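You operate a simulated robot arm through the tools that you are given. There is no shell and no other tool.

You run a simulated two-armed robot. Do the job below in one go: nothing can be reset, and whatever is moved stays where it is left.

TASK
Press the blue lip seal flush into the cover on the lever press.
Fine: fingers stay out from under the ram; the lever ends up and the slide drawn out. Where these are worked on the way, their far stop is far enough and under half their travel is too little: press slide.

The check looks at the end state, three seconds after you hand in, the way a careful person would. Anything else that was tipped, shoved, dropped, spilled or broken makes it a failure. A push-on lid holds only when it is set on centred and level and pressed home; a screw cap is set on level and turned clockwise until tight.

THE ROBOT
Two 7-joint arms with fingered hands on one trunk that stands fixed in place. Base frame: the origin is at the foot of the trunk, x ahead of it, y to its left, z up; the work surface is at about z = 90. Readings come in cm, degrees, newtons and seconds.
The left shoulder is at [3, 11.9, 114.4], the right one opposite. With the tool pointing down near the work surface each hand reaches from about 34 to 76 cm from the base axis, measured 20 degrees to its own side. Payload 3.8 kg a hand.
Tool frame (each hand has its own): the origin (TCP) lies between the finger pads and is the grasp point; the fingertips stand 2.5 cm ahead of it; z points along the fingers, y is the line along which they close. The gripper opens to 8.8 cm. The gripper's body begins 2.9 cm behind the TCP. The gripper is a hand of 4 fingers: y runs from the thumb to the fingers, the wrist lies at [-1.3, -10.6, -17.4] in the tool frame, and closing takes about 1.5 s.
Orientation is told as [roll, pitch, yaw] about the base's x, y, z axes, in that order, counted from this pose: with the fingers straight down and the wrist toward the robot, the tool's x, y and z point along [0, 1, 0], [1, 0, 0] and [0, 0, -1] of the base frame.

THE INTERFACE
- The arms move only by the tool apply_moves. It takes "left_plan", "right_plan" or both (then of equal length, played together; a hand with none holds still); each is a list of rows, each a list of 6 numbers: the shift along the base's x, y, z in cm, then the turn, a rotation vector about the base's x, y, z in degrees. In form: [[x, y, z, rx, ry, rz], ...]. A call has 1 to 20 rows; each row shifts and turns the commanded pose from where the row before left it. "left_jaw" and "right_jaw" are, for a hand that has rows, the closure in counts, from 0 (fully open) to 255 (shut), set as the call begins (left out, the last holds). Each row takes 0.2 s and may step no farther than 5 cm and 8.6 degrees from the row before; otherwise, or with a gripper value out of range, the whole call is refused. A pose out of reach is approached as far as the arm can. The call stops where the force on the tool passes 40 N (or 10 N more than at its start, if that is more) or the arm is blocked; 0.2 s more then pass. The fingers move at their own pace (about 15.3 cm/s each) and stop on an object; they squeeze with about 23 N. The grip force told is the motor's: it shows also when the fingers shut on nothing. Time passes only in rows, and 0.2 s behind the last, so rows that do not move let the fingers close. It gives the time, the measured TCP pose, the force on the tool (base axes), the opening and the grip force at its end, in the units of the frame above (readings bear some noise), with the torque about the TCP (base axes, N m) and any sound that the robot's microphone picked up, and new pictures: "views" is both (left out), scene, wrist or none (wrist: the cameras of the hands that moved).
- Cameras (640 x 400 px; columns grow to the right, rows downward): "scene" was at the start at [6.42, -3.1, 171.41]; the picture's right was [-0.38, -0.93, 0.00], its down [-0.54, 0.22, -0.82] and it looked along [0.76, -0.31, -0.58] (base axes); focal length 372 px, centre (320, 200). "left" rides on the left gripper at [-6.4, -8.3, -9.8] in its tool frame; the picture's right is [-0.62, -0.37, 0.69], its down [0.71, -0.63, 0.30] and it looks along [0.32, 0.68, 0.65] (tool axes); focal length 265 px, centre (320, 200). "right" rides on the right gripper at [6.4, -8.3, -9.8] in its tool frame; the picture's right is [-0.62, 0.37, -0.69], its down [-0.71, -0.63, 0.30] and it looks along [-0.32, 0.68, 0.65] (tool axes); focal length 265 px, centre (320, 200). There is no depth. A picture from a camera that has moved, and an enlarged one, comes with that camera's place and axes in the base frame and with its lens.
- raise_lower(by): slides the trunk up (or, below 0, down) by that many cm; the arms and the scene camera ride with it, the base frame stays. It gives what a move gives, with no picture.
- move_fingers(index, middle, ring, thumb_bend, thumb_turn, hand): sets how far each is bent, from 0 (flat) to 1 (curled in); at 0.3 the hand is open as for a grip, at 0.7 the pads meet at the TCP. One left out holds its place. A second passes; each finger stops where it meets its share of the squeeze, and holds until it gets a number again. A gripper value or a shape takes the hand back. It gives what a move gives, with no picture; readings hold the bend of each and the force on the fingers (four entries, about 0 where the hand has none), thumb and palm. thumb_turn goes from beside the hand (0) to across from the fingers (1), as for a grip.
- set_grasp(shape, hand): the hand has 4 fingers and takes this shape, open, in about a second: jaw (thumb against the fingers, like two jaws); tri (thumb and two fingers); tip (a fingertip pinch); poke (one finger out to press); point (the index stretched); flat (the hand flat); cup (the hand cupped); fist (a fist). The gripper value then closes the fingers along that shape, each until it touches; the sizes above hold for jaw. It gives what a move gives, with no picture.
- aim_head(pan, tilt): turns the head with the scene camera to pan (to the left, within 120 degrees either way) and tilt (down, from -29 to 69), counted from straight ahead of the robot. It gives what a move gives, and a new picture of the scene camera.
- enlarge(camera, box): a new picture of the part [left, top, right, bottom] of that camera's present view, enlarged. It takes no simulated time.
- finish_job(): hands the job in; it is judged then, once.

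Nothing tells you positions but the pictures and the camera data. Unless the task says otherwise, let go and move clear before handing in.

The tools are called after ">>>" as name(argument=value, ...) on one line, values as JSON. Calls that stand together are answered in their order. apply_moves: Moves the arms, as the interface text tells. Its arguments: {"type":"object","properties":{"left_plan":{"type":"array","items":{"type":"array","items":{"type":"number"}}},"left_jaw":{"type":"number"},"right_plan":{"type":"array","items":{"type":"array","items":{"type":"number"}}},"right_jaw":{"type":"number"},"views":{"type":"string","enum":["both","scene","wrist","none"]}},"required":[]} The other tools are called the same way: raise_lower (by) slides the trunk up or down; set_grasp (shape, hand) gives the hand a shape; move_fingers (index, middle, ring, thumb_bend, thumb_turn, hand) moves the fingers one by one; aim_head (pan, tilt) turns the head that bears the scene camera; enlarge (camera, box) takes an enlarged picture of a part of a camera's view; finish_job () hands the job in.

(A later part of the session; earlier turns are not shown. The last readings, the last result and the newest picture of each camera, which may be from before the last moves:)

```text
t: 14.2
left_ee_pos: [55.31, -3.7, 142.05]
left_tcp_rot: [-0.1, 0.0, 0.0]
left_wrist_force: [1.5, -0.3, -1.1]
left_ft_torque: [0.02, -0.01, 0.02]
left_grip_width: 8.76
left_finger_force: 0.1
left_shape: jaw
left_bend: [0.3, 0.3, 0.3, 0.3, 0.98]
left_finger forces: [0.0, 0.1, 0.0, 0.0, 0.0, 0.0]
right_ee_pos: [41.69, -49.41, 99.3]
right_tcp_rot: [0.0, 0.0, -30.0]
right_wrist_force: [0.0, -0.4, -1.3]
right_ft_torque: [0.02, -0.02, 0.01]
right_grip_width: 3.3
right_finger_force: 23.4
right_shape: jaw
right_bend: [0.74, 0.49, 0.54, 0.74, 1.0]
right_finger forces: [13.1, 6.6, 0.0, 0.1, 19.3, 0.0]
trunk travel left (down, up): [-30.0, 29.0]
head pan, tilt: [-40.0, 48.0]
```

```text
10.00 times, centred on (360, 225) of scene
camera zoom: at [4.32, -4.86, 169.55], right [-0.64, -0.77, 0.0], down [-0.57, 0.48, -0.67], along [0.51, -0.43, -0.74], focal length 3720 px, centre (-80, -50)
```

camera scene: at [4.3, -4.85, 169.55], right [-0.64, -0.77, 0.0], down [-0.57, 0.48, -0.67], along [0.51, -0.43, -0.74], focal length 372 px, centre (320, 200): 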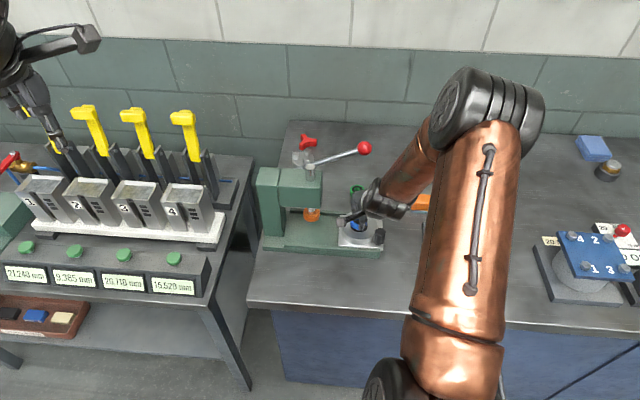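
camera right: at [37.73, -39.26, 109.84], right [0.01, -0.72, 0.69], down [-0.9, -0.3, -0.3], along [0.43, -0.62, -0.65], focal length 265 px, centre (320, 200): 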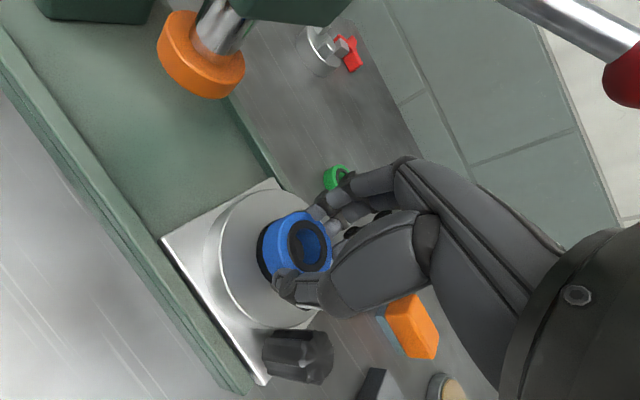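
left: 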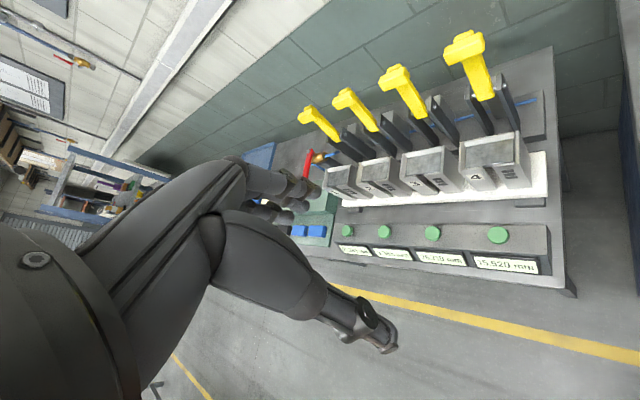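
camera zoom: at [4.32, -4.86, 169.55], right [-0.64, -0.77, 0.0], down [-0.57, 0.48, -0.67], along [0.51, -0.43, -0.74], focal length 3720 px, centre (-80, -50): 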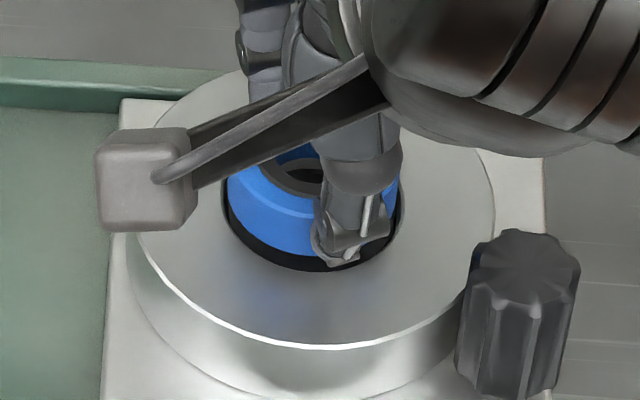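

>>> apply_moves(right_plan=[[0, 0, -0.15, 0, 0, 0], [0, 0, -0.15, 0, 0, 0], [0, 0, 0, 0, 0, 0]], views="none")

>>> enlarge(camera="right", box=[250, 195, 340, 285])

>>> enlarge(camera="scene", box=[340, 205, 380, 245])

```text
t: 15.0
left_ee_pos: [55.37, -3.68, 141.98]
left_tcp_rot: [-0.1, 0.0, 0.0]
left_wrist_force: [0.2, -0.1, 0.4]
left_ft_torque: [0.0, -0.01, -0.02]
left_grip_width: 8.78
left_finger_force: 0.1
left_shape: jaw
left_bend: [0.3, 0.3, 0.3, 0.3, 0.98]
left_finger forces: [0.0, 0.0, 0.1, 0.0, 0.0, 0.0]
right_ee_pos: [41.79, -49.46, 99.05]
right_tcp_rot: [-0.1, 0.0, -30.0]
right_wrist_force: [0.5, -0.5, -0.3]
right_ft_torque: [0.04, 0.0, 0.05]
right_grip_width: 3.32
right_finger_force: 22.9
right_shape: jaw
right_bend: [0.74, 0.49, 0.54, 0.74, 1.0]
right_finger forces: [13.0, 6.7, 0.1, 0.1, 19.1, 0.0]
trunk travel left (down, up): [-30.0, 29.0]
head pan, tilt: [-40.0, 48.0]
```

```text
4.44 times, centred on (295, 240) of right
camera zoom: at [37.81, -39.65, 108.89], right [0.01, -0.72, 0.69], down [-0.9, -0.3, -0.3], along [0.43, -0.62, -0.65], focal length 1180 px, centre (431, 22)
```

zoom: 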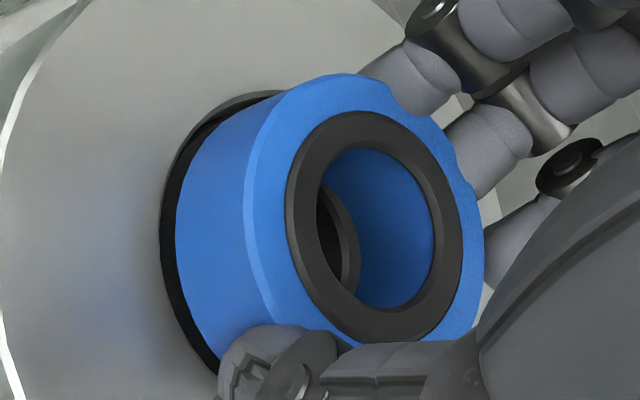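

```text
10.00 times, centred on (360, 225) of scene
camera zoom: at [4.32, -4.87, 169.55], right [-0.64, -0.77, 0.0], down [-0.57, 0.48, -0.67], along [0.51, -0.43, -0.74], focal length 3720 px, centre (-80, -50)
```

zoom: 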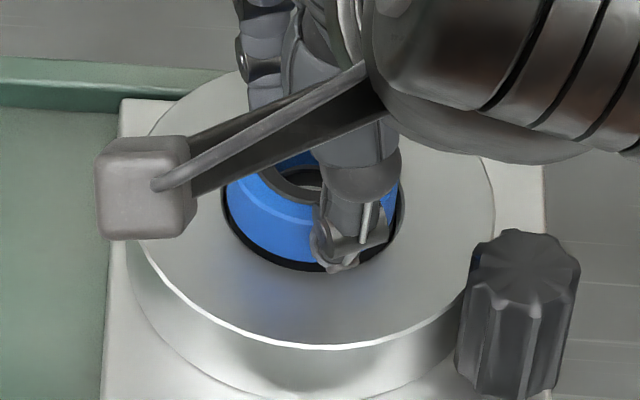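

>>> apply_moves(right_plan=[[0, -0.03, -0.1, 0, 0, 0], [0, 0, -0.15, 0, 0, 0], [0, 0, 0, 0, 0, 0]], views="none")

>>> enlarge(camera="right", box=[250, 195, 340, 285])

>>> enlarge(camera="scene", box=[340, 205, 380, 245])

```text
t: 15.8
left_ee_pos: [55.19, -3.78, 142.07]
left_tcp_rot: [0.1, 0.0, 0.1]
left_wrist_force: [0.1, 0.3, 0.6]
left_ft_torque: [-0.01, 0.0, 0.02]
left_grip_width: 8.77
left_finger_force: 0.2
left_shape: jaw
left_bend: [0.3, 0.3, 0.3, 0.3, 0.98]
left_finger forces: [0.1, 0.0, 0.0, 0.1, 0.0, 0.0]
right_ee_pos: [41.57, -49.44, 98.82]
right_tcp_rot: [0.0, 0.0, -30.0]
right_wrist_force: [0.7, 0.1, 0.9]
right_ft_torque: [-0.01, 0.0, 0.04]
right_grip_width: 3.33
right_finger_force: 23.6
right_shape: jaw
right_bend: [0.74, 0.49, 0.54, 0.74, 1.0]
right_finger forces: [13.1, 6.7, 0.1, 0.1, 19.2, 0.0]
trunk travel left (down, up): [-30.0, 29.0]
head pan, tilt: [-40.0, 48.0]
```

```text
4.44 times, centred on (295, 240) of right
camera zoom: at [37.81, -39.72, 108.61], right [0.01, -0.72, 0.69], down [-0.9, -0.3, -0.3], along [0.43, -0.62, -0.65], focal length 1180 px, centre (431, 22)
```

zoom: 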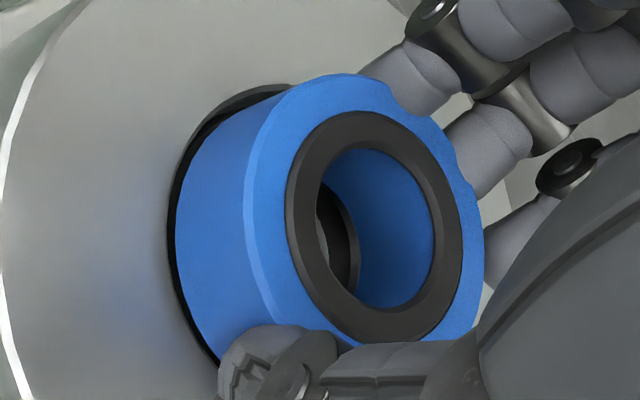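

```text
10.00 times, centred on (360, 225) of scene
camera zoom: at [4.32, -4.87, 169.55], right [-0.64, -0.77, 0.0], down [-0.57, 0.48, -0.67], along [0.51, -0.43, -0.74], focal length 3720 px, centre (-80, -50)
```

zoom: 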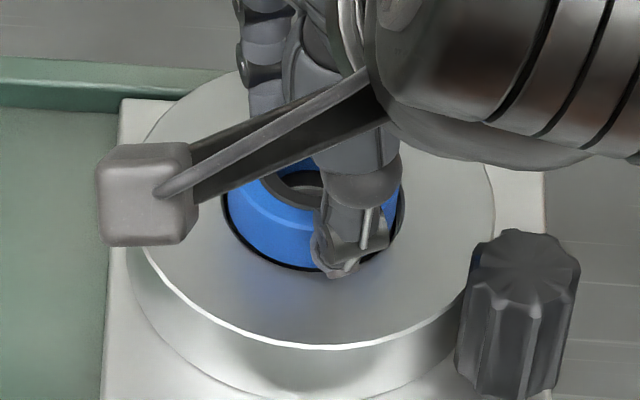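

>>> apply_moves(right_plan=[[0.05, 0, -0.1, 0, 0, 0], [0, 0, -0.15, 0, 0, 0], [0, 0, 0, 0, 0, 0]], views="none")

>>> enlarge(camera="right", box=[250, 195, 340, 285])

>>> enlarge(camera="scene", box=[340, 205, 380, 245])

```text
t: 16.6
left_ee_pos: [55.18, -3.82, 142.02]
left_tcp_rot: [0.0, 0.0, -0.1]
left_wrist_force: [0.9, 0.0, 0.3]
left_ft_torque: [0.0, 0.01, -0.02]
left_grip_width: 8.74
left_finger_force: 0.0
left_shape: jaw
left_bend: [0.3, 0.3, 0.3, 0.3, 0.98]
left_finger forces: [0.1, 0.0, 0.0, 0.0, 0.0, 0.0]
right_ee_pos: [41.8, -49.42, 98.6]
right_tcp_rot: [0.0, 0.0, -30.1]
right_wrist_force: [-0.2, -1.6, 2.8]
right_ft_torque: [-0.02, 0.02, -0.01]
right_grip_width: 3.32
right_finger_force: 23.2
right_shape: jaw
right_bend: [0.74, 0.49, 0.54, 0.74, 1.0]
right_finger forces: [13.4, 7.4, 0.0, 0.1, 19.9, 0.1]
trunk travel left (down, up): [-30.0, 29.0]
head pan, tilt: [-40.0, 48.0]
```

```text
4.44 times, centred on (295, 240) of right
camera zoom: at [37.86, -39.64, 108.37], right [0.01, -0.72, 0.69], down [-0.9, -0.3, -0.3], along [0.43, -0.62, -0.65], focal length 1180 px, centre (431, 22)
```

zoom: 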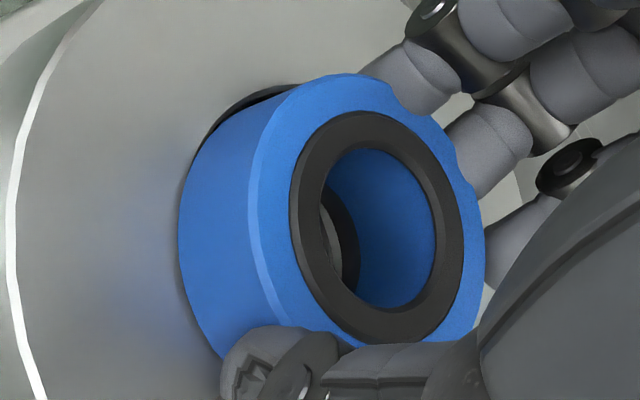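

```text
10.00 times, centred on (360, 225) of scene
camera zoom: at [4.31, -4.86, 169.55], right [-0.64, -0.77, 0.0], down [-0.57, 0.48, -0.67], along [0.51, -0.43, -0.74], focal length 3720 px, centre (-80, -50)
```

zoom: 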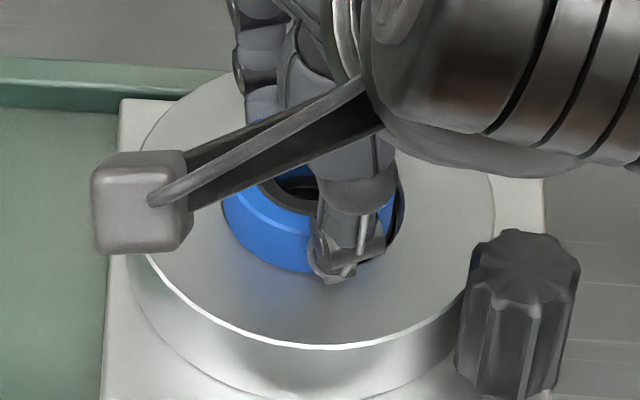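

The seal is just touching the rim on its +y side, so I'll back off slightly, shift it and try again.

>>> apply_moves(right_plan=[[0, 0, 0.25, 0, 0, 0], [0.06, -0.15, 0, 0, 0, 0], [0, 0, 0, 0, 0, 0]], views="none")

>>> enlarge(camera="right", box=[250, 195, 340, 285])

>>> enlarge(camera="scene", box=[340, 205, 380, 245])

```text
t: 17.4
left_ee_pos: [55.32, -3.65, 142.01]
left_tcp_rot: [0.1, 0.0, 0.0]
left_wrist_force: [-0.5, 0.3, 0.7]
left_ft_torque: [-0.01, 0.0, 0.0]
left_grip_width: 8.75
left_finger_force: 0.0
left_shape: jaw
left_bend: [0.3, 0.3, 0.3, 0.3, 0.98]
left_finger forces: [0.1, 0.0, 0.0, 0.0, 0.1, 0.1]
right_ee_pos: [41.75, -49.5, 98.89]
right_tcp_rot: [-0.1, -0.1, -30.0]
right_wrist_force: [0.7, 0.2, -1.3]
right_ft_torque: [0.02, 0.03, -0.01]
right_grip_width: 3.31
right_finger_force: 22.9
right_shape: jaw
right_bend: [0.74, 0.49, 0.54, 0.74, 1.0]
right_finger forces: [13.2, 7.0, 0.0, 0.1, 19.6, 0.1]
trunk travel left (down, up): [-30.0, 29.0]
head pan, tilt: [-40.0, 48.0]
```

```text
4.44 times, centred on (295, 240) of right
camera zoom: at [37.88, -39.78, 108.68], right [0.01, -0.72, 0.69], down [-0.9, -0.3, -0.3], along [0.43, -0.62, -0.65], focal length 1180 px, centre (431, 22)
```

zoom: 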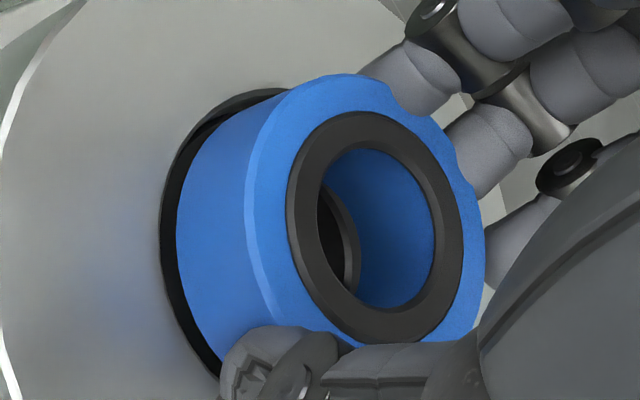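

```text
10.00 times, centred on (360, 225) of scene
camera zoom: at [4.33, -4.86, 169.55], right [-0.64, -0.77, 0.0], down [-0.57, 0.48, -0.67], along [0.51, -0.43, -0.74], focal length 3720 px, centre (-80, -50)
```

zoom: 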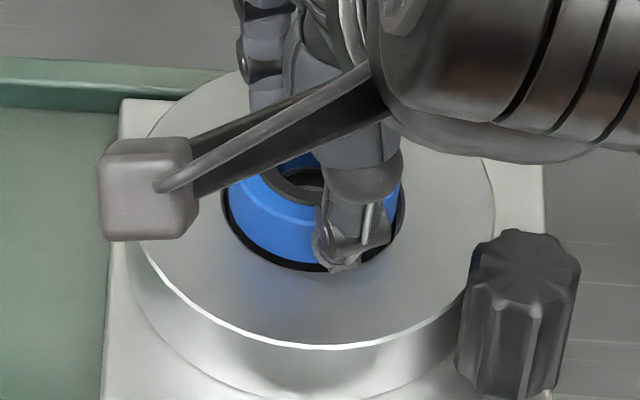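

>>> apply_moves(right_plan=[[0.05, -0.02, -0.05, 0, 0, 0], [0, 0, -0.1, 0, 0, 0], [0, 0, -0.1, 0, 0, 0], [0, 0, 0, 0, 0, 0]], views="none")

>>> enlarge(camera="right", box=[250, 195, 340, 285])

>>> enlarge(camera="scene", box=[340, 205, 380, 245])

```text
t: 18.4
left_ee_pos: [55.25, -3.75, 142.15]
left_tcp_rot: [0.0, 0.0, 0.0]
left_wrist_force: [-0.2, 0.4, -0.1]
left_ft_torque: [-0.02, 0.02, -0.03]
left_grip_width: 8.76
left_finger_force: 0.1
left_shape: jaw
left_bend: [0.3, 0.3, 0.3, 0.3, 0.98]
left_finger forces: [0.0, 0.1, 0.0, 0.0, 0.0, 0.0]
right_ee_pos: [41.86, -49.64, 98.79]
right_tcp_rot: [0.0, 0.0, -29.9]
right_wrist_force: [0.1, -0.7, -0.4]
right_ft_torque: [-0.01, -0.02, 0.02]
right_grip_width: 3.32
right_finger_force: 22.9
right_shape: jaw
right_bend: [0.74, 0.49, 0.54, 0.74, 1.0]
right_finger forces: [13.3, 7.0, 0.1, 0.1, 19.6, 0.1]
trunk travel left (down, up): [-30.0, 29.0]
head pan, tilt: [-40.0, 48.0]
```

```text
4.44 times, centred on (295, 240) of right
camera zoom: at [37.94, -39.86, 108.46], right [0.01, -0.72, 0.69], down [-0.9, -0.3, -0.3], along [0.43, -0.62, -0.65], focal length 1180 px, centre (431, 22)
```

zoom: 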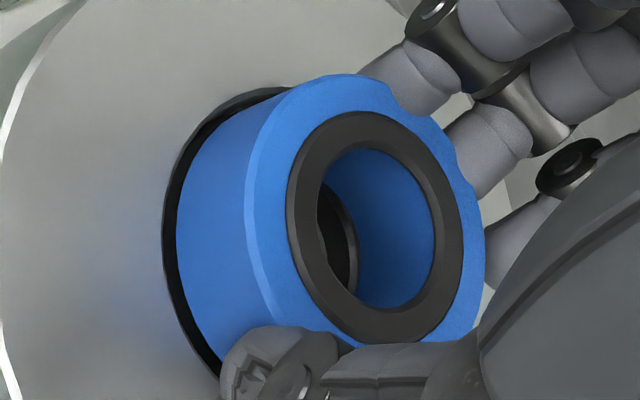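

```text
10.00 times, centred on (360, 225) of scene
camera zoom: at [4.32, -4.87, 169.55], right [-0.64, -0.77, 0.0], down [-0.57, 0.48, -0.67], along [0.51, -0.43, -0.74], focal length 3720 px, centre (-80, -50)
```

zoom: 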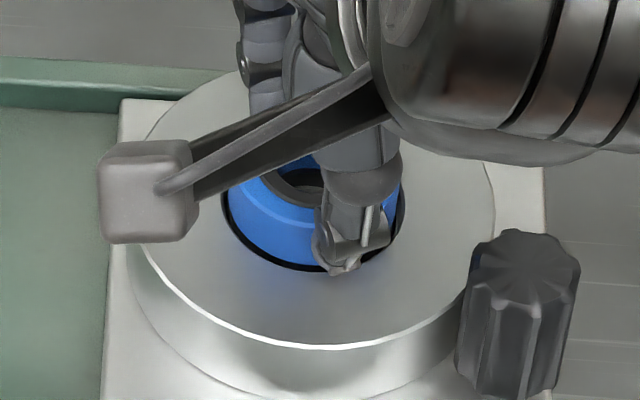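

>>> apply_moves(right_plan=[[0, 0, -0.1, 0, 0, 0], [0, 0, -0.1, 0, 0, 0], [0, 0, -0.1, 0, 0, 0], [0, 0, 0, 0, 0, 0]], views="none")

>>> enlarge(camera="right", box=[250, 195, 340, 285])

>>> enlarge(camera="scene", box=[340, 205, 380, 245])

```text
t: 19.4
left_ee_pos: [55.19, -3.65, 142.06]
left_tcp_rot: [-0.1, 0.0, 0.1]
left_wrist_force: [-0.9, -0.2, 0.2]
left_ft_torque: [0.04, 0.05, 0.01]
left_grip_width: 8.76
left_finger_force: 0.0
left_shape: jaw
left_bend: [0.3, 0.3, 0.3, 0.3, 0.98]
left_finger forces: [0.0, 0.1, 0.0, 0.0, 0.1, 0.0]
right_ee_pos: [41.84, -49.58, 98.38]
right_tcp_rot: [-0.1, 0.0, -30.1]
right_wrist_force: [0.2, 0.5, -1.2]
right_ft_torque: [-0.03, 0.0, 0.01]
right_grip_width: 3.32
right_finger_force: 22.9
right_shape: jaw
right_bend: [0.74, 0.49, 0.54, 0.74, 1.0]
right_finger forces: [13.3, 7.1, 0.1, 0.1, 19.6, 0.0]
trunk travel left (down, up): [-30.0, 29.0]
head pan, tilt: [-40.0, 48.0]
```

```text
4.44 times, centred on (295, 240) of right
camera zoom: at [37.92, -39.84, 108.11], right [0.01, -0.72, 0.69], down [-0.9, -0.3, -0.3], along [0.43, -0.62, -0.65], focal length 1180 px, centre (431, 22)
```

zoom: 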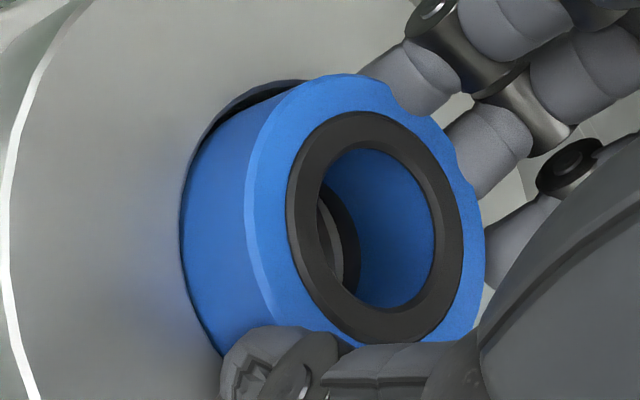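

```text
10.00 times, centred on (360, 225) of scene
camera zoom: at [4.32, -4.87, 169.55], right [-0.64, -0.77, 0.0], down [-0.57, 0.48, -0.67], along [0.51, -0.43, -0.74], focal length 3720 px, centre (-80, -50)
```

zoom: 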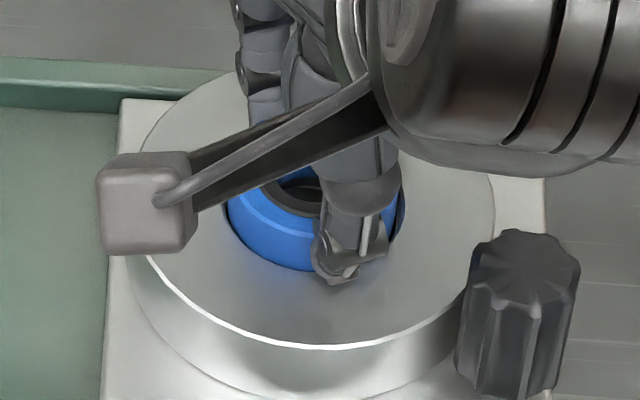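

>>> apply_moves(right_plan=[[0, 0, -0.1, 0, 0, 0], [0, 0, -0.1, 0, 0, 0], [0, 0, -0.1, 0, 0, 0], [0, 0, 0, 0, 0, 0]], views="none")

>>> enlarge(camera="right", box=[250, 195, 340, 285])

>>> enlarge(camera="scene", box=[340, 205, 380, 245])

```text
t: 20.4
left_ee_pos: [55.11, -3.69, 142.16]
left_tcp_rot: [0.0, 0.1, 0.0]
left_wrist_force: [0.6, -0.3, 0.0]
left_ft_torque: [0.04, 0.03, -0.02]
left_grip_width: 8.75
left_finger_force: 0.0
left_shape: jaw
left_bend: [0.3, 0.3, 0.3, 0.3, 0.98]
left_finger forces: [0.0, 0.0, 0.0, 0.1, 0.0, 0.0]
right_ee_pos: [41.91, -49.74, 98.18]
right_tcp_rot: [0.0, -0.1, -30.0]
right_wrist_force: [-1.3, -1.0, 6.8]
right_ft_torque: [-0.01, -0.01, -0.01]
right_grip_width: 3.31
right_finger_force: 23.0
right_shape: jaw
right_bend: [0.74, 0.49, 0.54, 0.74, 1.0]
right_finger forces: [17.7, 7.1, 0.1, 0.0, 22.6, 0.0]
trunk travel left (down, up): [-30.0, 29.0]
head pan, tilt: [-40.0, 48.0]
```

```text
4.44 times, centred on (295, 240) of right
camera zoom: at [37.94, -39.83, 107.94], right [0.01, -0.72, 0.69], down [-0.9, -0.3, -0.31], along [0.43, -0.62, -0.65], focal length 1180 px, centre (431, 22)
```

zoom: 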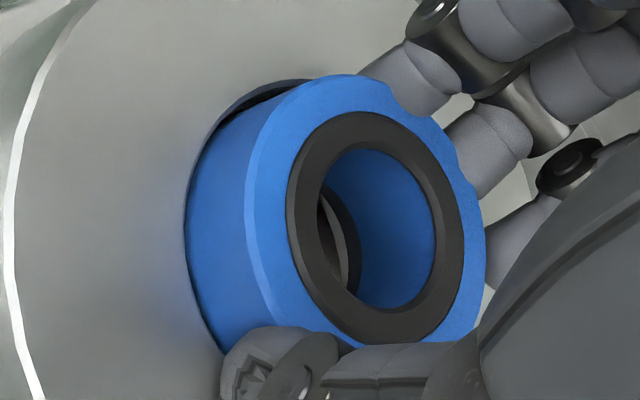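

```text
10.00 times, centred on (360, 225) of scene
camera zoom: at [4.24, -4.81, 169.56], right [-0.64, -0.77, 0.0], down [-0.57, 0.48, -0.67], along [0.51, -0.43, -0.74], focal length 3720 px, centre (-80, -50)
```

zoom: 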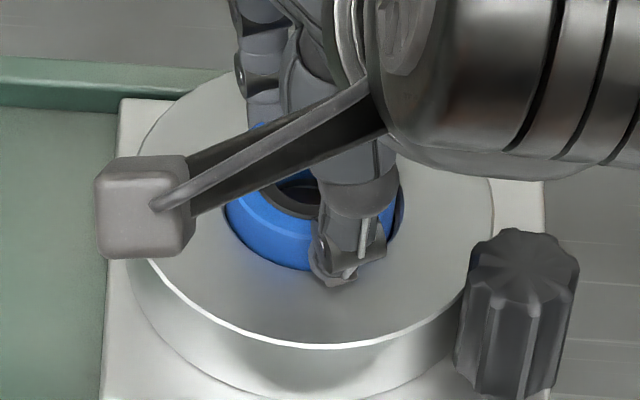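

The seal has entered the bore lead-in and is meeting press-fit resistance. I'll open the fingers slightly, check, then rise straight up.

>>> apply_moves(right_plan=[[0, 0, 0, 0, 0, 0], [0, 0, 0, 0, 0, 0], [0, 0, 0, 0, 0, 0], [0, 0, 0, 0, 0, 0], [0, 0, 0, 0, 0, 0]], right_jaw=95, views="none")

>>> enlarge(camera="right", box=[200, 150, 400, 350])

>>> enlarge(camera="scene", box=[340, 205, 380, 245])

```text
t: 21.6
left_ee_pos: [55.19, -3.67, 142.16]
left_tcp_rot: [0.0, 0.1, 0.0]
left_wrist_force: [-0.1, 0.7, 0.4]
left_ft_torque: [0.02, -0.02, 0.0]
left_grip_width: 8.76
left_finger_force: 0.1
left_shape: jaw
left_bend: [0.3, 0.3, 0.3, 0.3, 0.98]
left_finger forces: [0.1, 0.0, 0.0, 0.0, 0.0, 0.0]
right_ee_pos: [41.77, -49.52, 98.16]
right_tcp_rot: [-0.1, -0.1, -30.1]
right_wrist_force: [-0.1, 1.3, 8.2]
right_ft_torque: [-0.06, -0.15, 0.05]
right_grip_width: 5.34
right_finger_force: 0.1
right_shape: jaw
right_bend: [0.29, 0.4, 0.36, 0.64, 1.0]
right_finger forces: [3.8, 3.3, 0.0, 0.0, 1.1, 0.1]
trunk travel left (down, up): [-30.0, 29.0]
head pan, tilt: [-40.0, 48.0]
```

```text
2.00 times, centred on (300, 250) of right
camera zoom: at [37.92, -39.75, 107.92], right [0.01, -0.72, 0.69], down [-0.9, -0.3, -0.3], along [0.43, -0.62, -0.65], focal length 531 px, centre (360, 100)
```

zoom: 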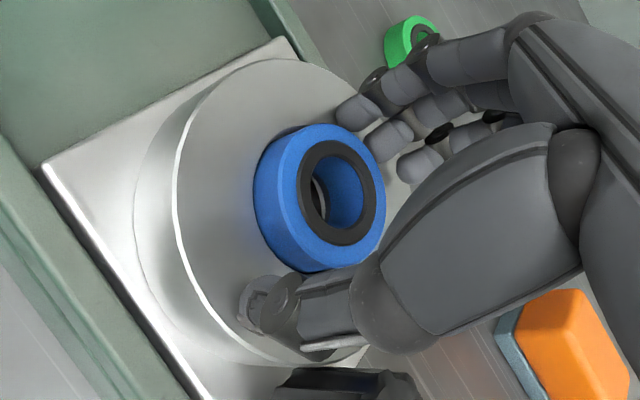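

```text
10.00 times, centred on (360, 225) of scene
camera zoom: at [4.24, -4.75, 169.56], right [-0.64, -0.77, 0.0], down [-0.57, 0.48, -0.67], along [0.51, -0.43, -0.74], focal length 3720 px, centre (-80, -50)
```

zoom: 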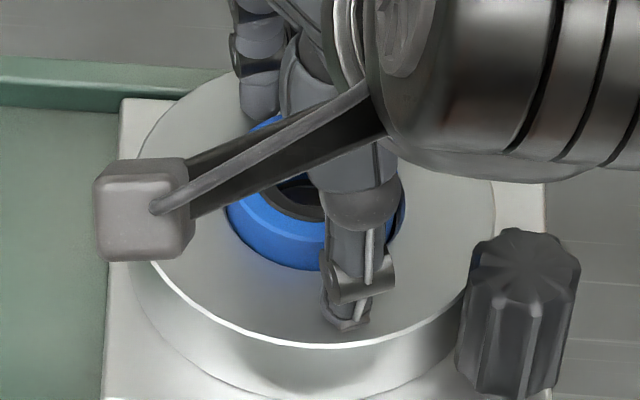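

>>> apply_moves(right_plan=[[0, 0, 0.3, 0, 0, 0], [0, 0, 0.7, 0, 0, 0], [0, 0, 1.5, 0, 0, 0], [0, 0, 2, 0, 0, 0], [0, 0, 0, 0, 0, 0]], right_jaw=60, views="both")

>>> enlarge(camera="right", box=[180, 150, 380, 350])

>>> enlarge(camera="scene", box=[340, 205, 380, 245])

```text
t: 22.8
left_ee_pos: [55.24, -3.81, 142.12]
left_tcp_rot: [0.0, 0.0, 0.1]
left_wrist_force: [-1.1, 0.3, -1.2]
left_ft_torque: [0.02, -0.01, -0.01]
left_grip_width: 8.76
left_finger_force: 0.1
left_shape: jaw
left_bend: [0.3, 0.3, 0.3, 0.3, 0.98]
left_finger forces: [0.0, 0.0, 0.1, 0.1, 0.1, 0.0]
right_ee_pos: [41.84, -49.71, 102.47]
right_tcp_rot: [0.0, 0.0, -30.0]
right_wrist_force: [0.2, 0.5, -0.1]
right_ft_torque: [-0.01, 0.04, 0.04]
right_grip_width: 6.69
right_finger_force: 0.0
right_shape: jaw
right_bend: [0.27, 0.35, 0.32, 0.53, 0.99]
right_finger forces: [0.0, 0.0, 0.0, 0.1, 0.1, 0.0]
trunk travel left (down, up): [-30.0, 29.0]
head pan, tilt: [-40.0, 48.0]
camera scene: at [4.34, -4.89, 169.55], right [-0.64, -0.77, 0.0], down [-0.57, 0.48, -0.67], along [0.51, -0.43, -0.74], focal length 372 px, centre (320, 200)
camera right: at [37.95, -39.89, 112.4], right [0.01, -0.72, 0.69], down [-0.9, -0.3, -0.3], along [0.43, -0.62, -0.65], focal length 265 px, centre (320, 200)
```

scene: 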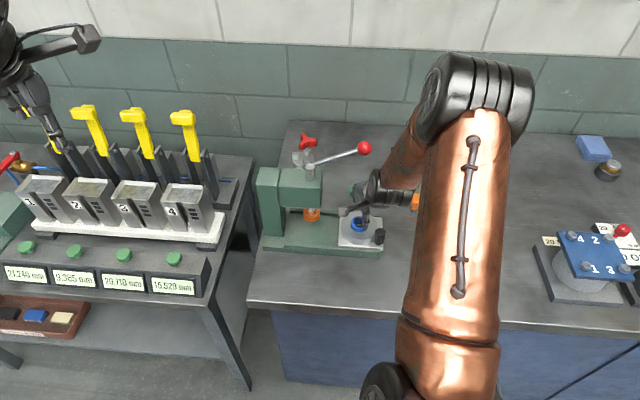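
right: 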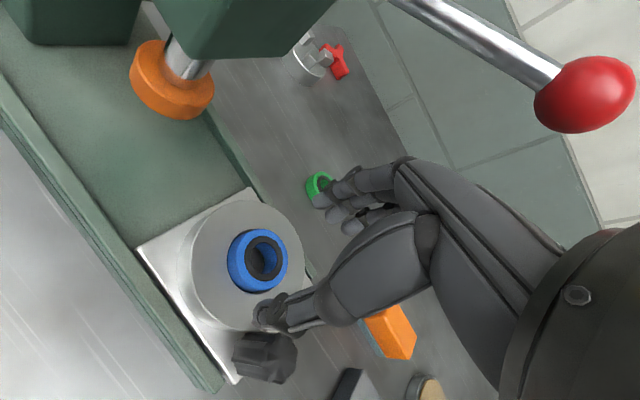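

```text
2.00 times, centred on (280, 250) of right
camera zoom: at [37.95, -39.89, 112.4], right [0.01, -0.72, 0.69], down [-0.9, -0.3, -0.3], along [0.43, -0.62, -0.65], focal length 531 px, centre (400, 100)
```

zoom: 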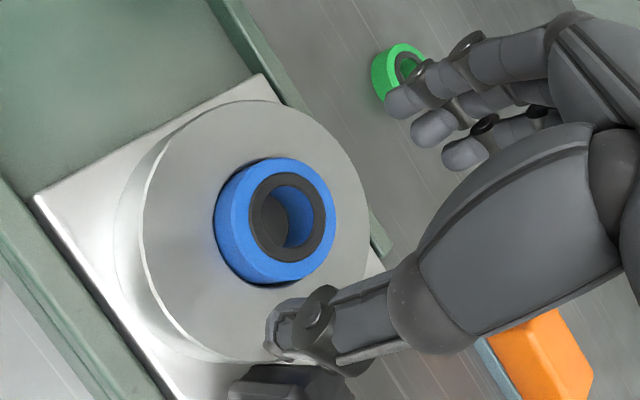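

```text
10.00 times, centred on (360, 225) of scene
camera zoom: at [4.34, -4.89, 169.55], right [-0.64, -0.77, 0.0], down [-0.57, 0.48, -0.67], along [0.51, -0.43, -0.74], focal length 3720 px, centre (-80, -50)
```

zoom: 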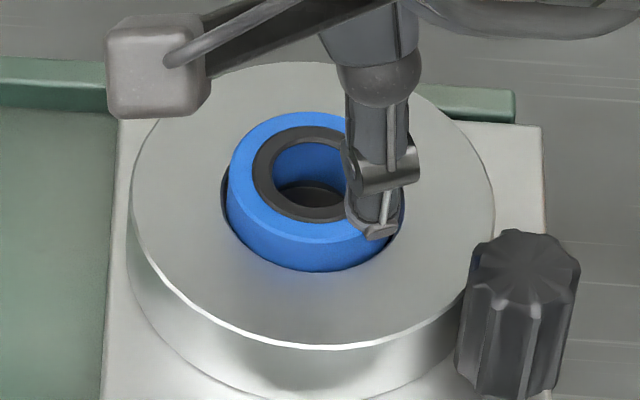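

The seal now sits level and centred in the bore mouth. I'll take the hand outward of the slide knob at about (36.7, -50.9), fingers closed, to push the slide in along (0.707, 0.707).

>>> apply_moves(right_plan=[[0, 0, 2, 0, 0, 0], [-3, -1.8, 0, 0, 0, -5], [-3, -1.8, 0, 0, 0, -5], [-3, -1.8, 0, 0, 0, -5], [0, 0, 0, 0, 0, 0], [0, 0, 0, 0, 0, 0], [0, 0, 0, 0, 0, 0]], right_jaw=255, views="both")

>>> enlarge(camera="scene", box=[340, 190, 400, 250])

```text
t: 24.4
left_ee_pos: [55.26, -3.75, 142.09]
left_tcp_rot: [0.0, 0.1, 0.0]
left_wrist_force: [0.3, 0.0, -0.3]
left_ft_torque: [-0.02, 0.01, -0.02]
left_grip_width: 8.77
left_finger_force: 0.2
left_shape: jaw
left_bend: [0.3, 0.3, 0.3, 0.3, 0.98]
left_finger forces: [0.1, 0.1, 0.0, 0.1, 0.0, 0.0]
right_ee_pos: [32.79, -55.03, 104.85]
right_tcp_rot: [0.0, 0.0, -45.0]
right_wrist_force: [0.1, -0.4, 0.8]
right_ft_torque: [-0.01, 0.01, -0.03]
right_grip_width: 0.01
right_finger_force: 23.2
right_shape: jaw
right_bend: [0.7, 0.7, 0.7, 0.37, 1.0]
right_finger forces: [0.0, 0.0, 0.0, 0.0, 0.0, 0.1]
trunk travel left (down, up): [-30.0, 29.0]
head pan, tilt: [-40.0, 48.0]
camera scene: at [4.32, -4.87, 169.55], right [-0.64, -0.77, 0.0], down [-0.57, 0.48, -0.67], along [0.51, -0.43, -0.74], focal length 372 px, centre (320, 200)
camera right: at [31.61, -44.55, 114.58], right [-0.18, -0.7, 0.69], down [-0.95, -0.06, -0.3], along [0.25, -0.71, -0.65], focal length 265 px, centre (320, 200)
```

scene: 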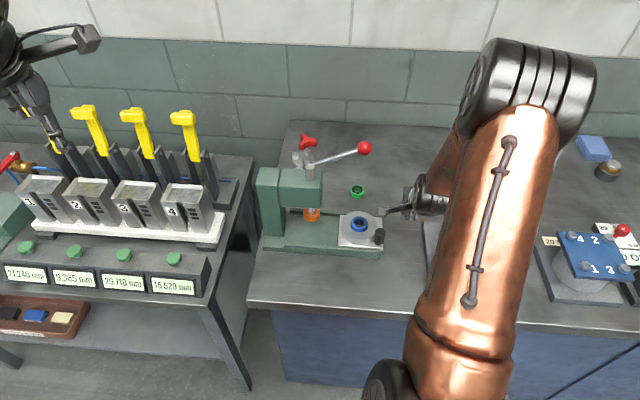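
right: 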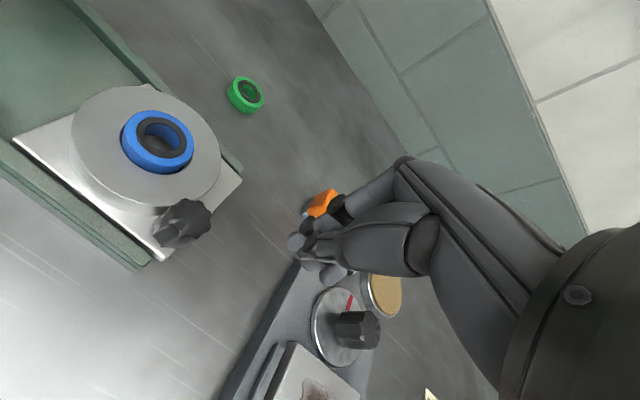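

```text
6.67 times, centred on (370, 220) of scene
camera zoom: at [4.32, -4.87, 169.55], right [-0.64, -0.77, 0.0], down [-0.57, 0.48, -0.67], along [0.51, -0.43, -0.74], focal length 2480 px, centre (-13, 67)
```

zoom: 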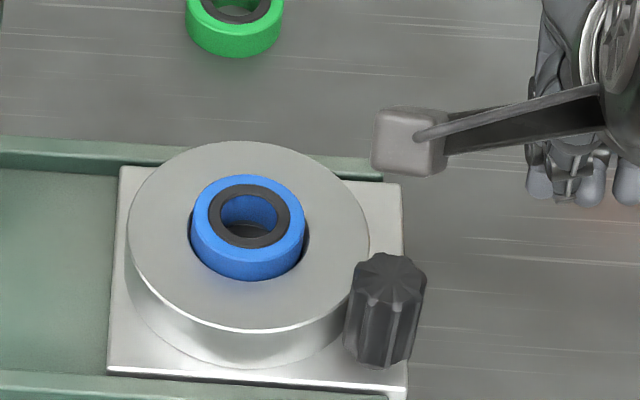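

>>> apply_moves(right_plan=[[-0.5, 0.5, -2.5, 0, 0, 0], [0, 0, -2.5, 0, 0, 0], [0, 0, -2.7, 0, 0, 0], [0.5, 0.5, 0, 0, 0, 0], [0.5, 0.5, 0, 0, 0, 0], [0.5, 0.5, 0, 0, 0, 0], [0, 0, 0, 0, 0, 0]], views="both")

>>> enlarge(camera="scene", box=[340, 190, 400, 250])

```text
t: 26.0
left_ee_pos: [55.18, -3.74, 142.14]
left_tcp_rot: [0.0, -0.1, -0.1]
left_wrist_force: [0.7, -0.4, -0.2]
left_ft_torque: [0.03, 0.03, -0.02]
left_grip_width: 8.75
left_finger_force: 0.0
left_shape: jaw
left_bend: [0.3, 0.3, 0.3, 0.3, 0.98]
left_finger forces: [0.1, 0.0, 0.1, 0.0, 0.0, 0.0]
right_ee_pos: [33.78, -53.01, 96.69]
right_tcp_rot: [-0.1, 0.0, -45.0]
right_wrist_force: [-0.1, 0.1, 0.1]
right_ft_torque: [-0.02, 0.01, -0.02]
right_grip_width: 0.01
right_finger_force: 23.0
right_shape: jaw
right_bend: [0.7, 0.7, 0.7, 0.37, 1.0]
right_finger forces: [0.1, 0.0, 0.0, 0.1, 0.0, 0.0]
trunk travel left (down, up): [-30.0, 29.0]
head pan, tilt: [-40.0, 48.0]
camera scene: at [4.3, -4.86, 169.55], right [-0.64, -0.77, 0.0], down [-0.57, 0.48, -0.67], along [0.51, -0.43, -0.74], focal length 372 px, centre (320, 200)
camera right: at [32.46, -42.51, 106.59], right [-0.18, -0.7, 0.69], down [-0.95, -0.06, -0.3], along [0.25, -0.71, -0.65], focal length 265 px, centre (320, 200)
```

scene: 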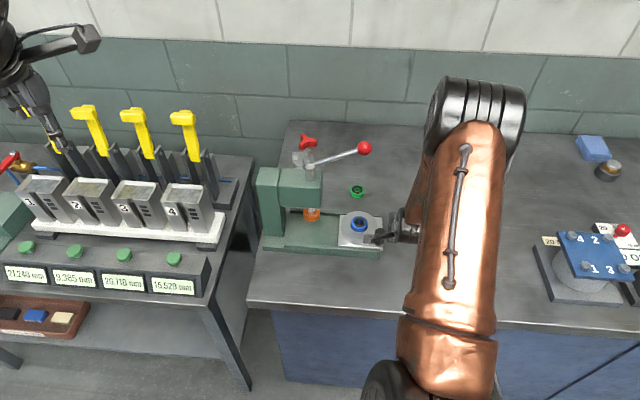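
right: 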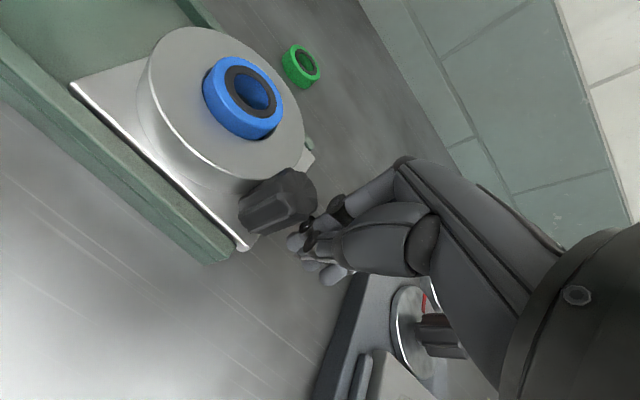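

```text
6.67 times, centred on (370, 220) of scene
camera zoom: at [4.3, -4.86, 169.55], right [-0.64, -0.77, 0.0], down [-0.57, 0.48, -0.67], along [0.51, -0.43, -0.74], focal length 2480 px, centre (-13, 67)
```

zoom: 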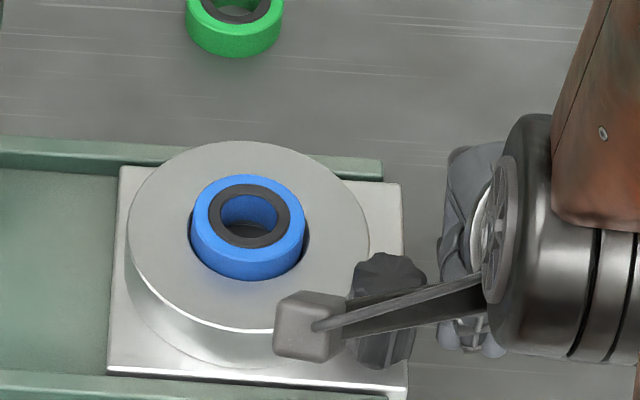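

>>> apply_moves(right_plan=[[0.5, 0.5, 0, 0, 0, 0], [0.5, 0.5, 0, 0, 0, 0], [0.5, 0.5, 0, 0, 0, 0], [0.5, 0.5, 0, 0, 0, 0], [0.5, 0.5, 0, 0, 0, 0], [0.5, 0.5, 0, 0, 0, 0], [0, 0, 0, 0, 0, 0]], views="both")

>>> enlarge(camera="scene", box=[300, 170, 400, 270])

```text
t: 27.6
left_ee_pos: [55.23, -3.71, 142.0]
left_tcp_rot: [0.0, 0.0, 0.0]
left_wrist_force: [-0.1, 0.1, -0.4]
left_ft_torque: [0.0, 0.0, 0.01]
left_grip_width: 8.75
left_finger_force: 0.1
left_shape: jaw
left_bend: [0.3, 0.3, 0.3, 0.3, 0.98]
left_finger forces: [0.0, 0.0, 0.1, 0.1, 0.0, 0.1]
right_ee_pos: [36.98, -50.02, 96.84]
right_tcp_rot: [-0.1, 0.0, -44.9]
right_wrist_force: [-0.7, -0.1, 0.0]
right_ft_torque: [-0.01, -0.01, 0.04]
right_grip_width: 0.0
right_finger_force: 22.5
right_shape: jaw
right_bend: [0.7, 0.7, 0.7, 0.37, 1.0]
right_finger forces: [0.0, 0.0, 0.0, 0.0, 0.0, 0.0]
trunk travel left (down, up): [-30.0, 29.0]
head pan, tilt: [-40.0, 48.0]
camera scene: at [4.32, -4.87, 169.55], right [-0.64, -0.77, 0.0], down [-0.57, 0.48, -0.67], along [0.51, -0.43, -0.74], focal length 372 px, centre (320, 200)
camera right: at [35.65, -39.53, 106.63], right [-0.18, -0.7, 0.69], down [-0.95, -0.06, -0.3], along [0.25, -0.71, -0.65], focal length 265 px, centre (320, 200)
```

scene: 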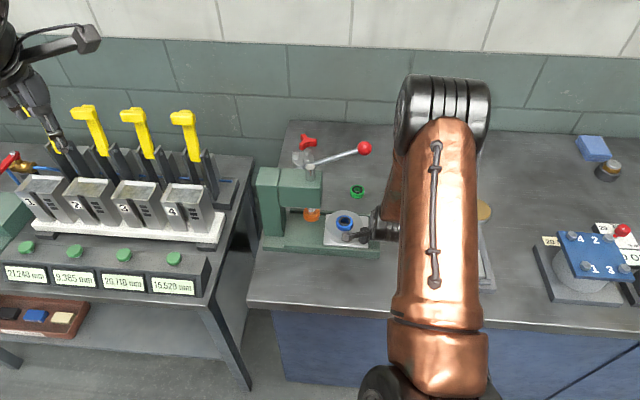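
right: 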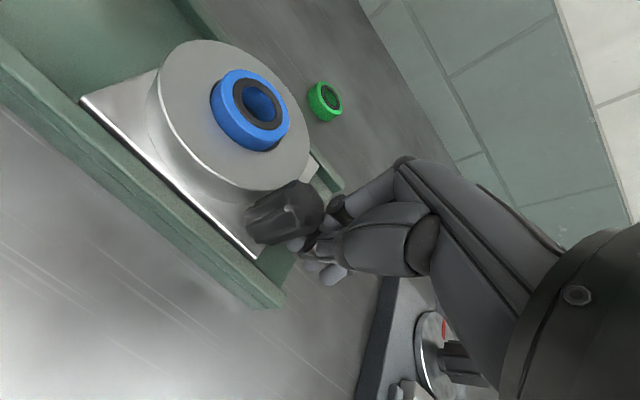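

```text
4.00 times, centred on (350, 220) of scene
camera zoom: at [4.32, -4.87, 169.55], right [-0.64, -0.77, 0.0], down [-0.57, 0.48, -0.67], along [0.51, -0.43, -0.74], focal length 1488 px, centre (200, 120)
```

zoom: 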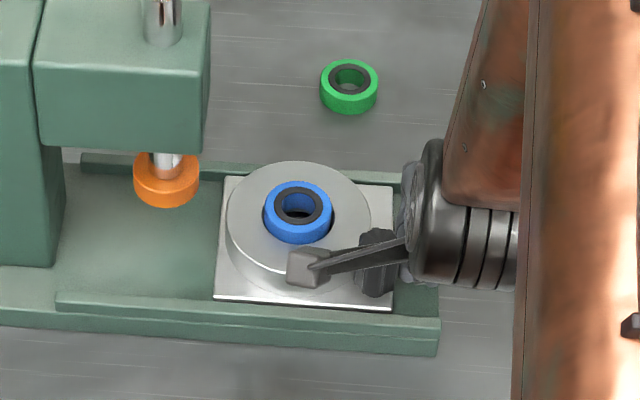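

The slide moves easily and the seal stays level. I'll keep pushing.

>>> apply_moves(right_plan=[[0.5, 0.5, 0, 0, 0, 0], [0.5, 0.5, 0, 0, 0, 0], [0.5, 0.5, 0, 0, 0, 0], [0.5, 0.5, 0, 0, 0, 0], [0.5, 0.5, 0, 0, 0, 0], [0.5, 0.5, 0, 0, 0, 0], [0.5, 0.5, 0, 0, 0, 0], [0.5, 0.5, 0, 0, 0, 0], [0.5, 0.5, 0, 0, 0, 0], [0, 0, 0, 0, 0, 0]], views="both")

>>> enlarge(camera="scene", box=[280, 150, 380, 250])

```text
t: 29.8
left_ee_pos: [55.06, -3.67, 142.2]
left_tcp_rot: [0.0, -0.1, 0.0]
left_wrist_force: [0.5, -0.1, 0.3]
left_ft_torque: [-0.01, 0.0, 0.04]
left_grip_width: 8.75
left_finger_force: 0.0
left_shape: jaw
left_bend: [0.3, 0.3, 0.3, 0.3, 0.98]
left_finger forces: [0.1, 0.1, 0.0, 0.1, 0.0, 0.0]
right_ee_pos: [41.32, -45.68, 96.97]
right_tcp_rot: [0.1, 0.0, -45.0]
right_wrist_force: [-0.3, 0.3, -0.1]
right_ft_torque: [0.01, 0.02, 0.0]
right_grip_width: 0.01
right_finger_force: 22.9
right_shape: jaw
right_bend: [0.7, 0.7, 0.7, 0.37, 1.0]
right_finger forces: [0.1, 0.1, 0.0, 0.0, 0.1, 0.0]
trunk travel left (down, up): [-30.0, 29.0]
head pan, tilt: [-40.0, 48.0]
camera scene: at [4.31, -4.87, 169.55], right [-0.64, -0.77, 0.0], down [-0.57, 0.48, -0.67], along [0.51, -0.43, -0.74], focal length 372 px, centre (320, 200)
camera right: at [40.09, -35.1, 106.71], right [-0.18, -0.7, 0.69], down [-0.95, -0.06, -0.3], along [0.25, -0.71, -0.65], focal length 265 px, centre (320, 200)
```

scene: 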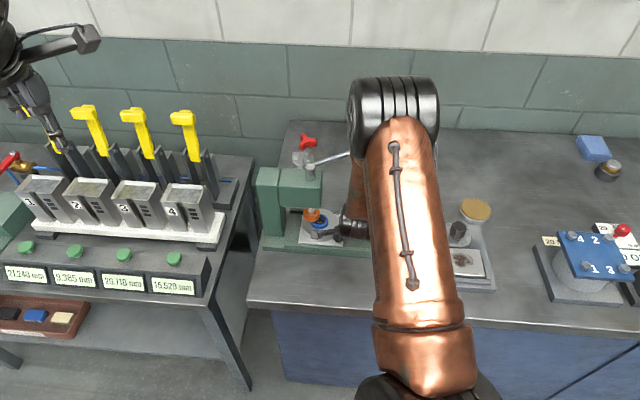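
right: 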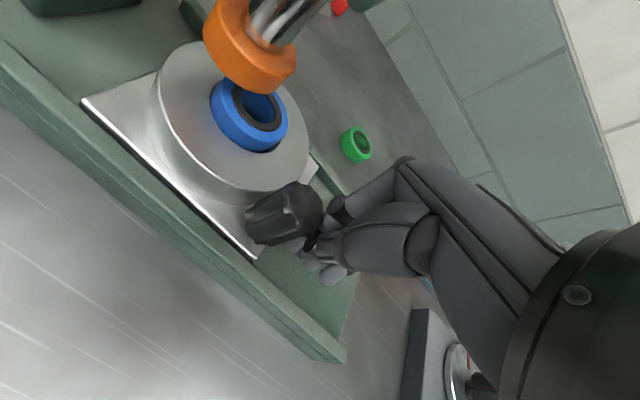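

```text
4.00 times, centred on (330, 200) of scene
camera zoom: at [4.31, -4.87, 169.55], right [-0.64, -0.77, 0.0], down [-0.57, 0.48, -0.67], along [0.51, -0.43, -0.74], focal length 1488 px, centre (280, 200)
```

zoom: 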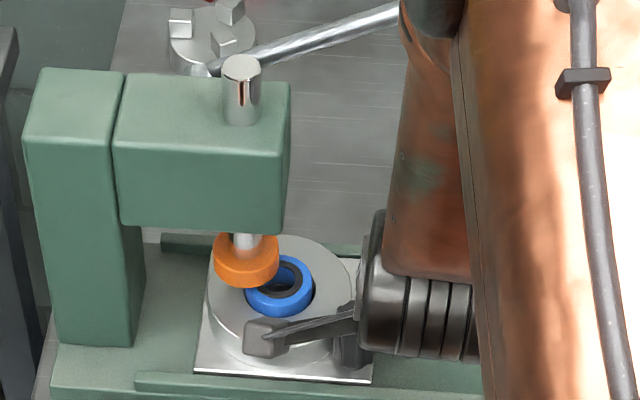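

>>> enlarge(camera="right", box=[190, 0, 310, 160])

>>> enlarge(camera="scene", box=[300, 195, 350, 245])

```text
2.50 times, centred on (250, 80) of right
camera zoom: at [40.09, -35.1, 106.71], right [-0.18, -0.7, 0.69], down [-0.95, -0.06, -0.3], along [0.25, -0.71, -0.65], focal length 664 px, centre (495, 500)
```

zoom: 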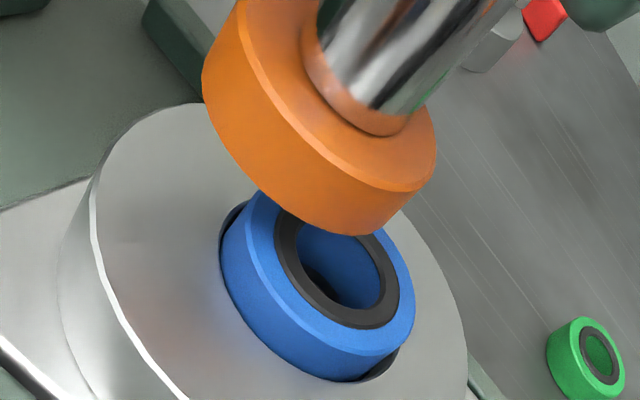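

```text
8.00 times, centred on (325, 220) of scene
camera zoom: at [4.31, -4.87, 169.55], right [-0.64, -0.77, 0.0], down [-0.57, 0.48, -0.67], along [0.51, -0.43, -0.74], focal length 2976 px, centre (280, 40)
```

zoom: 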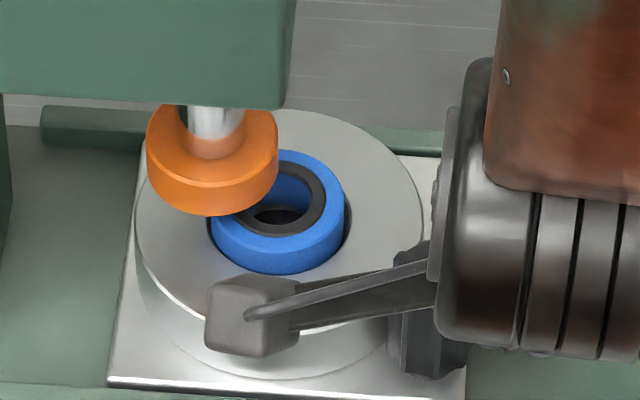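

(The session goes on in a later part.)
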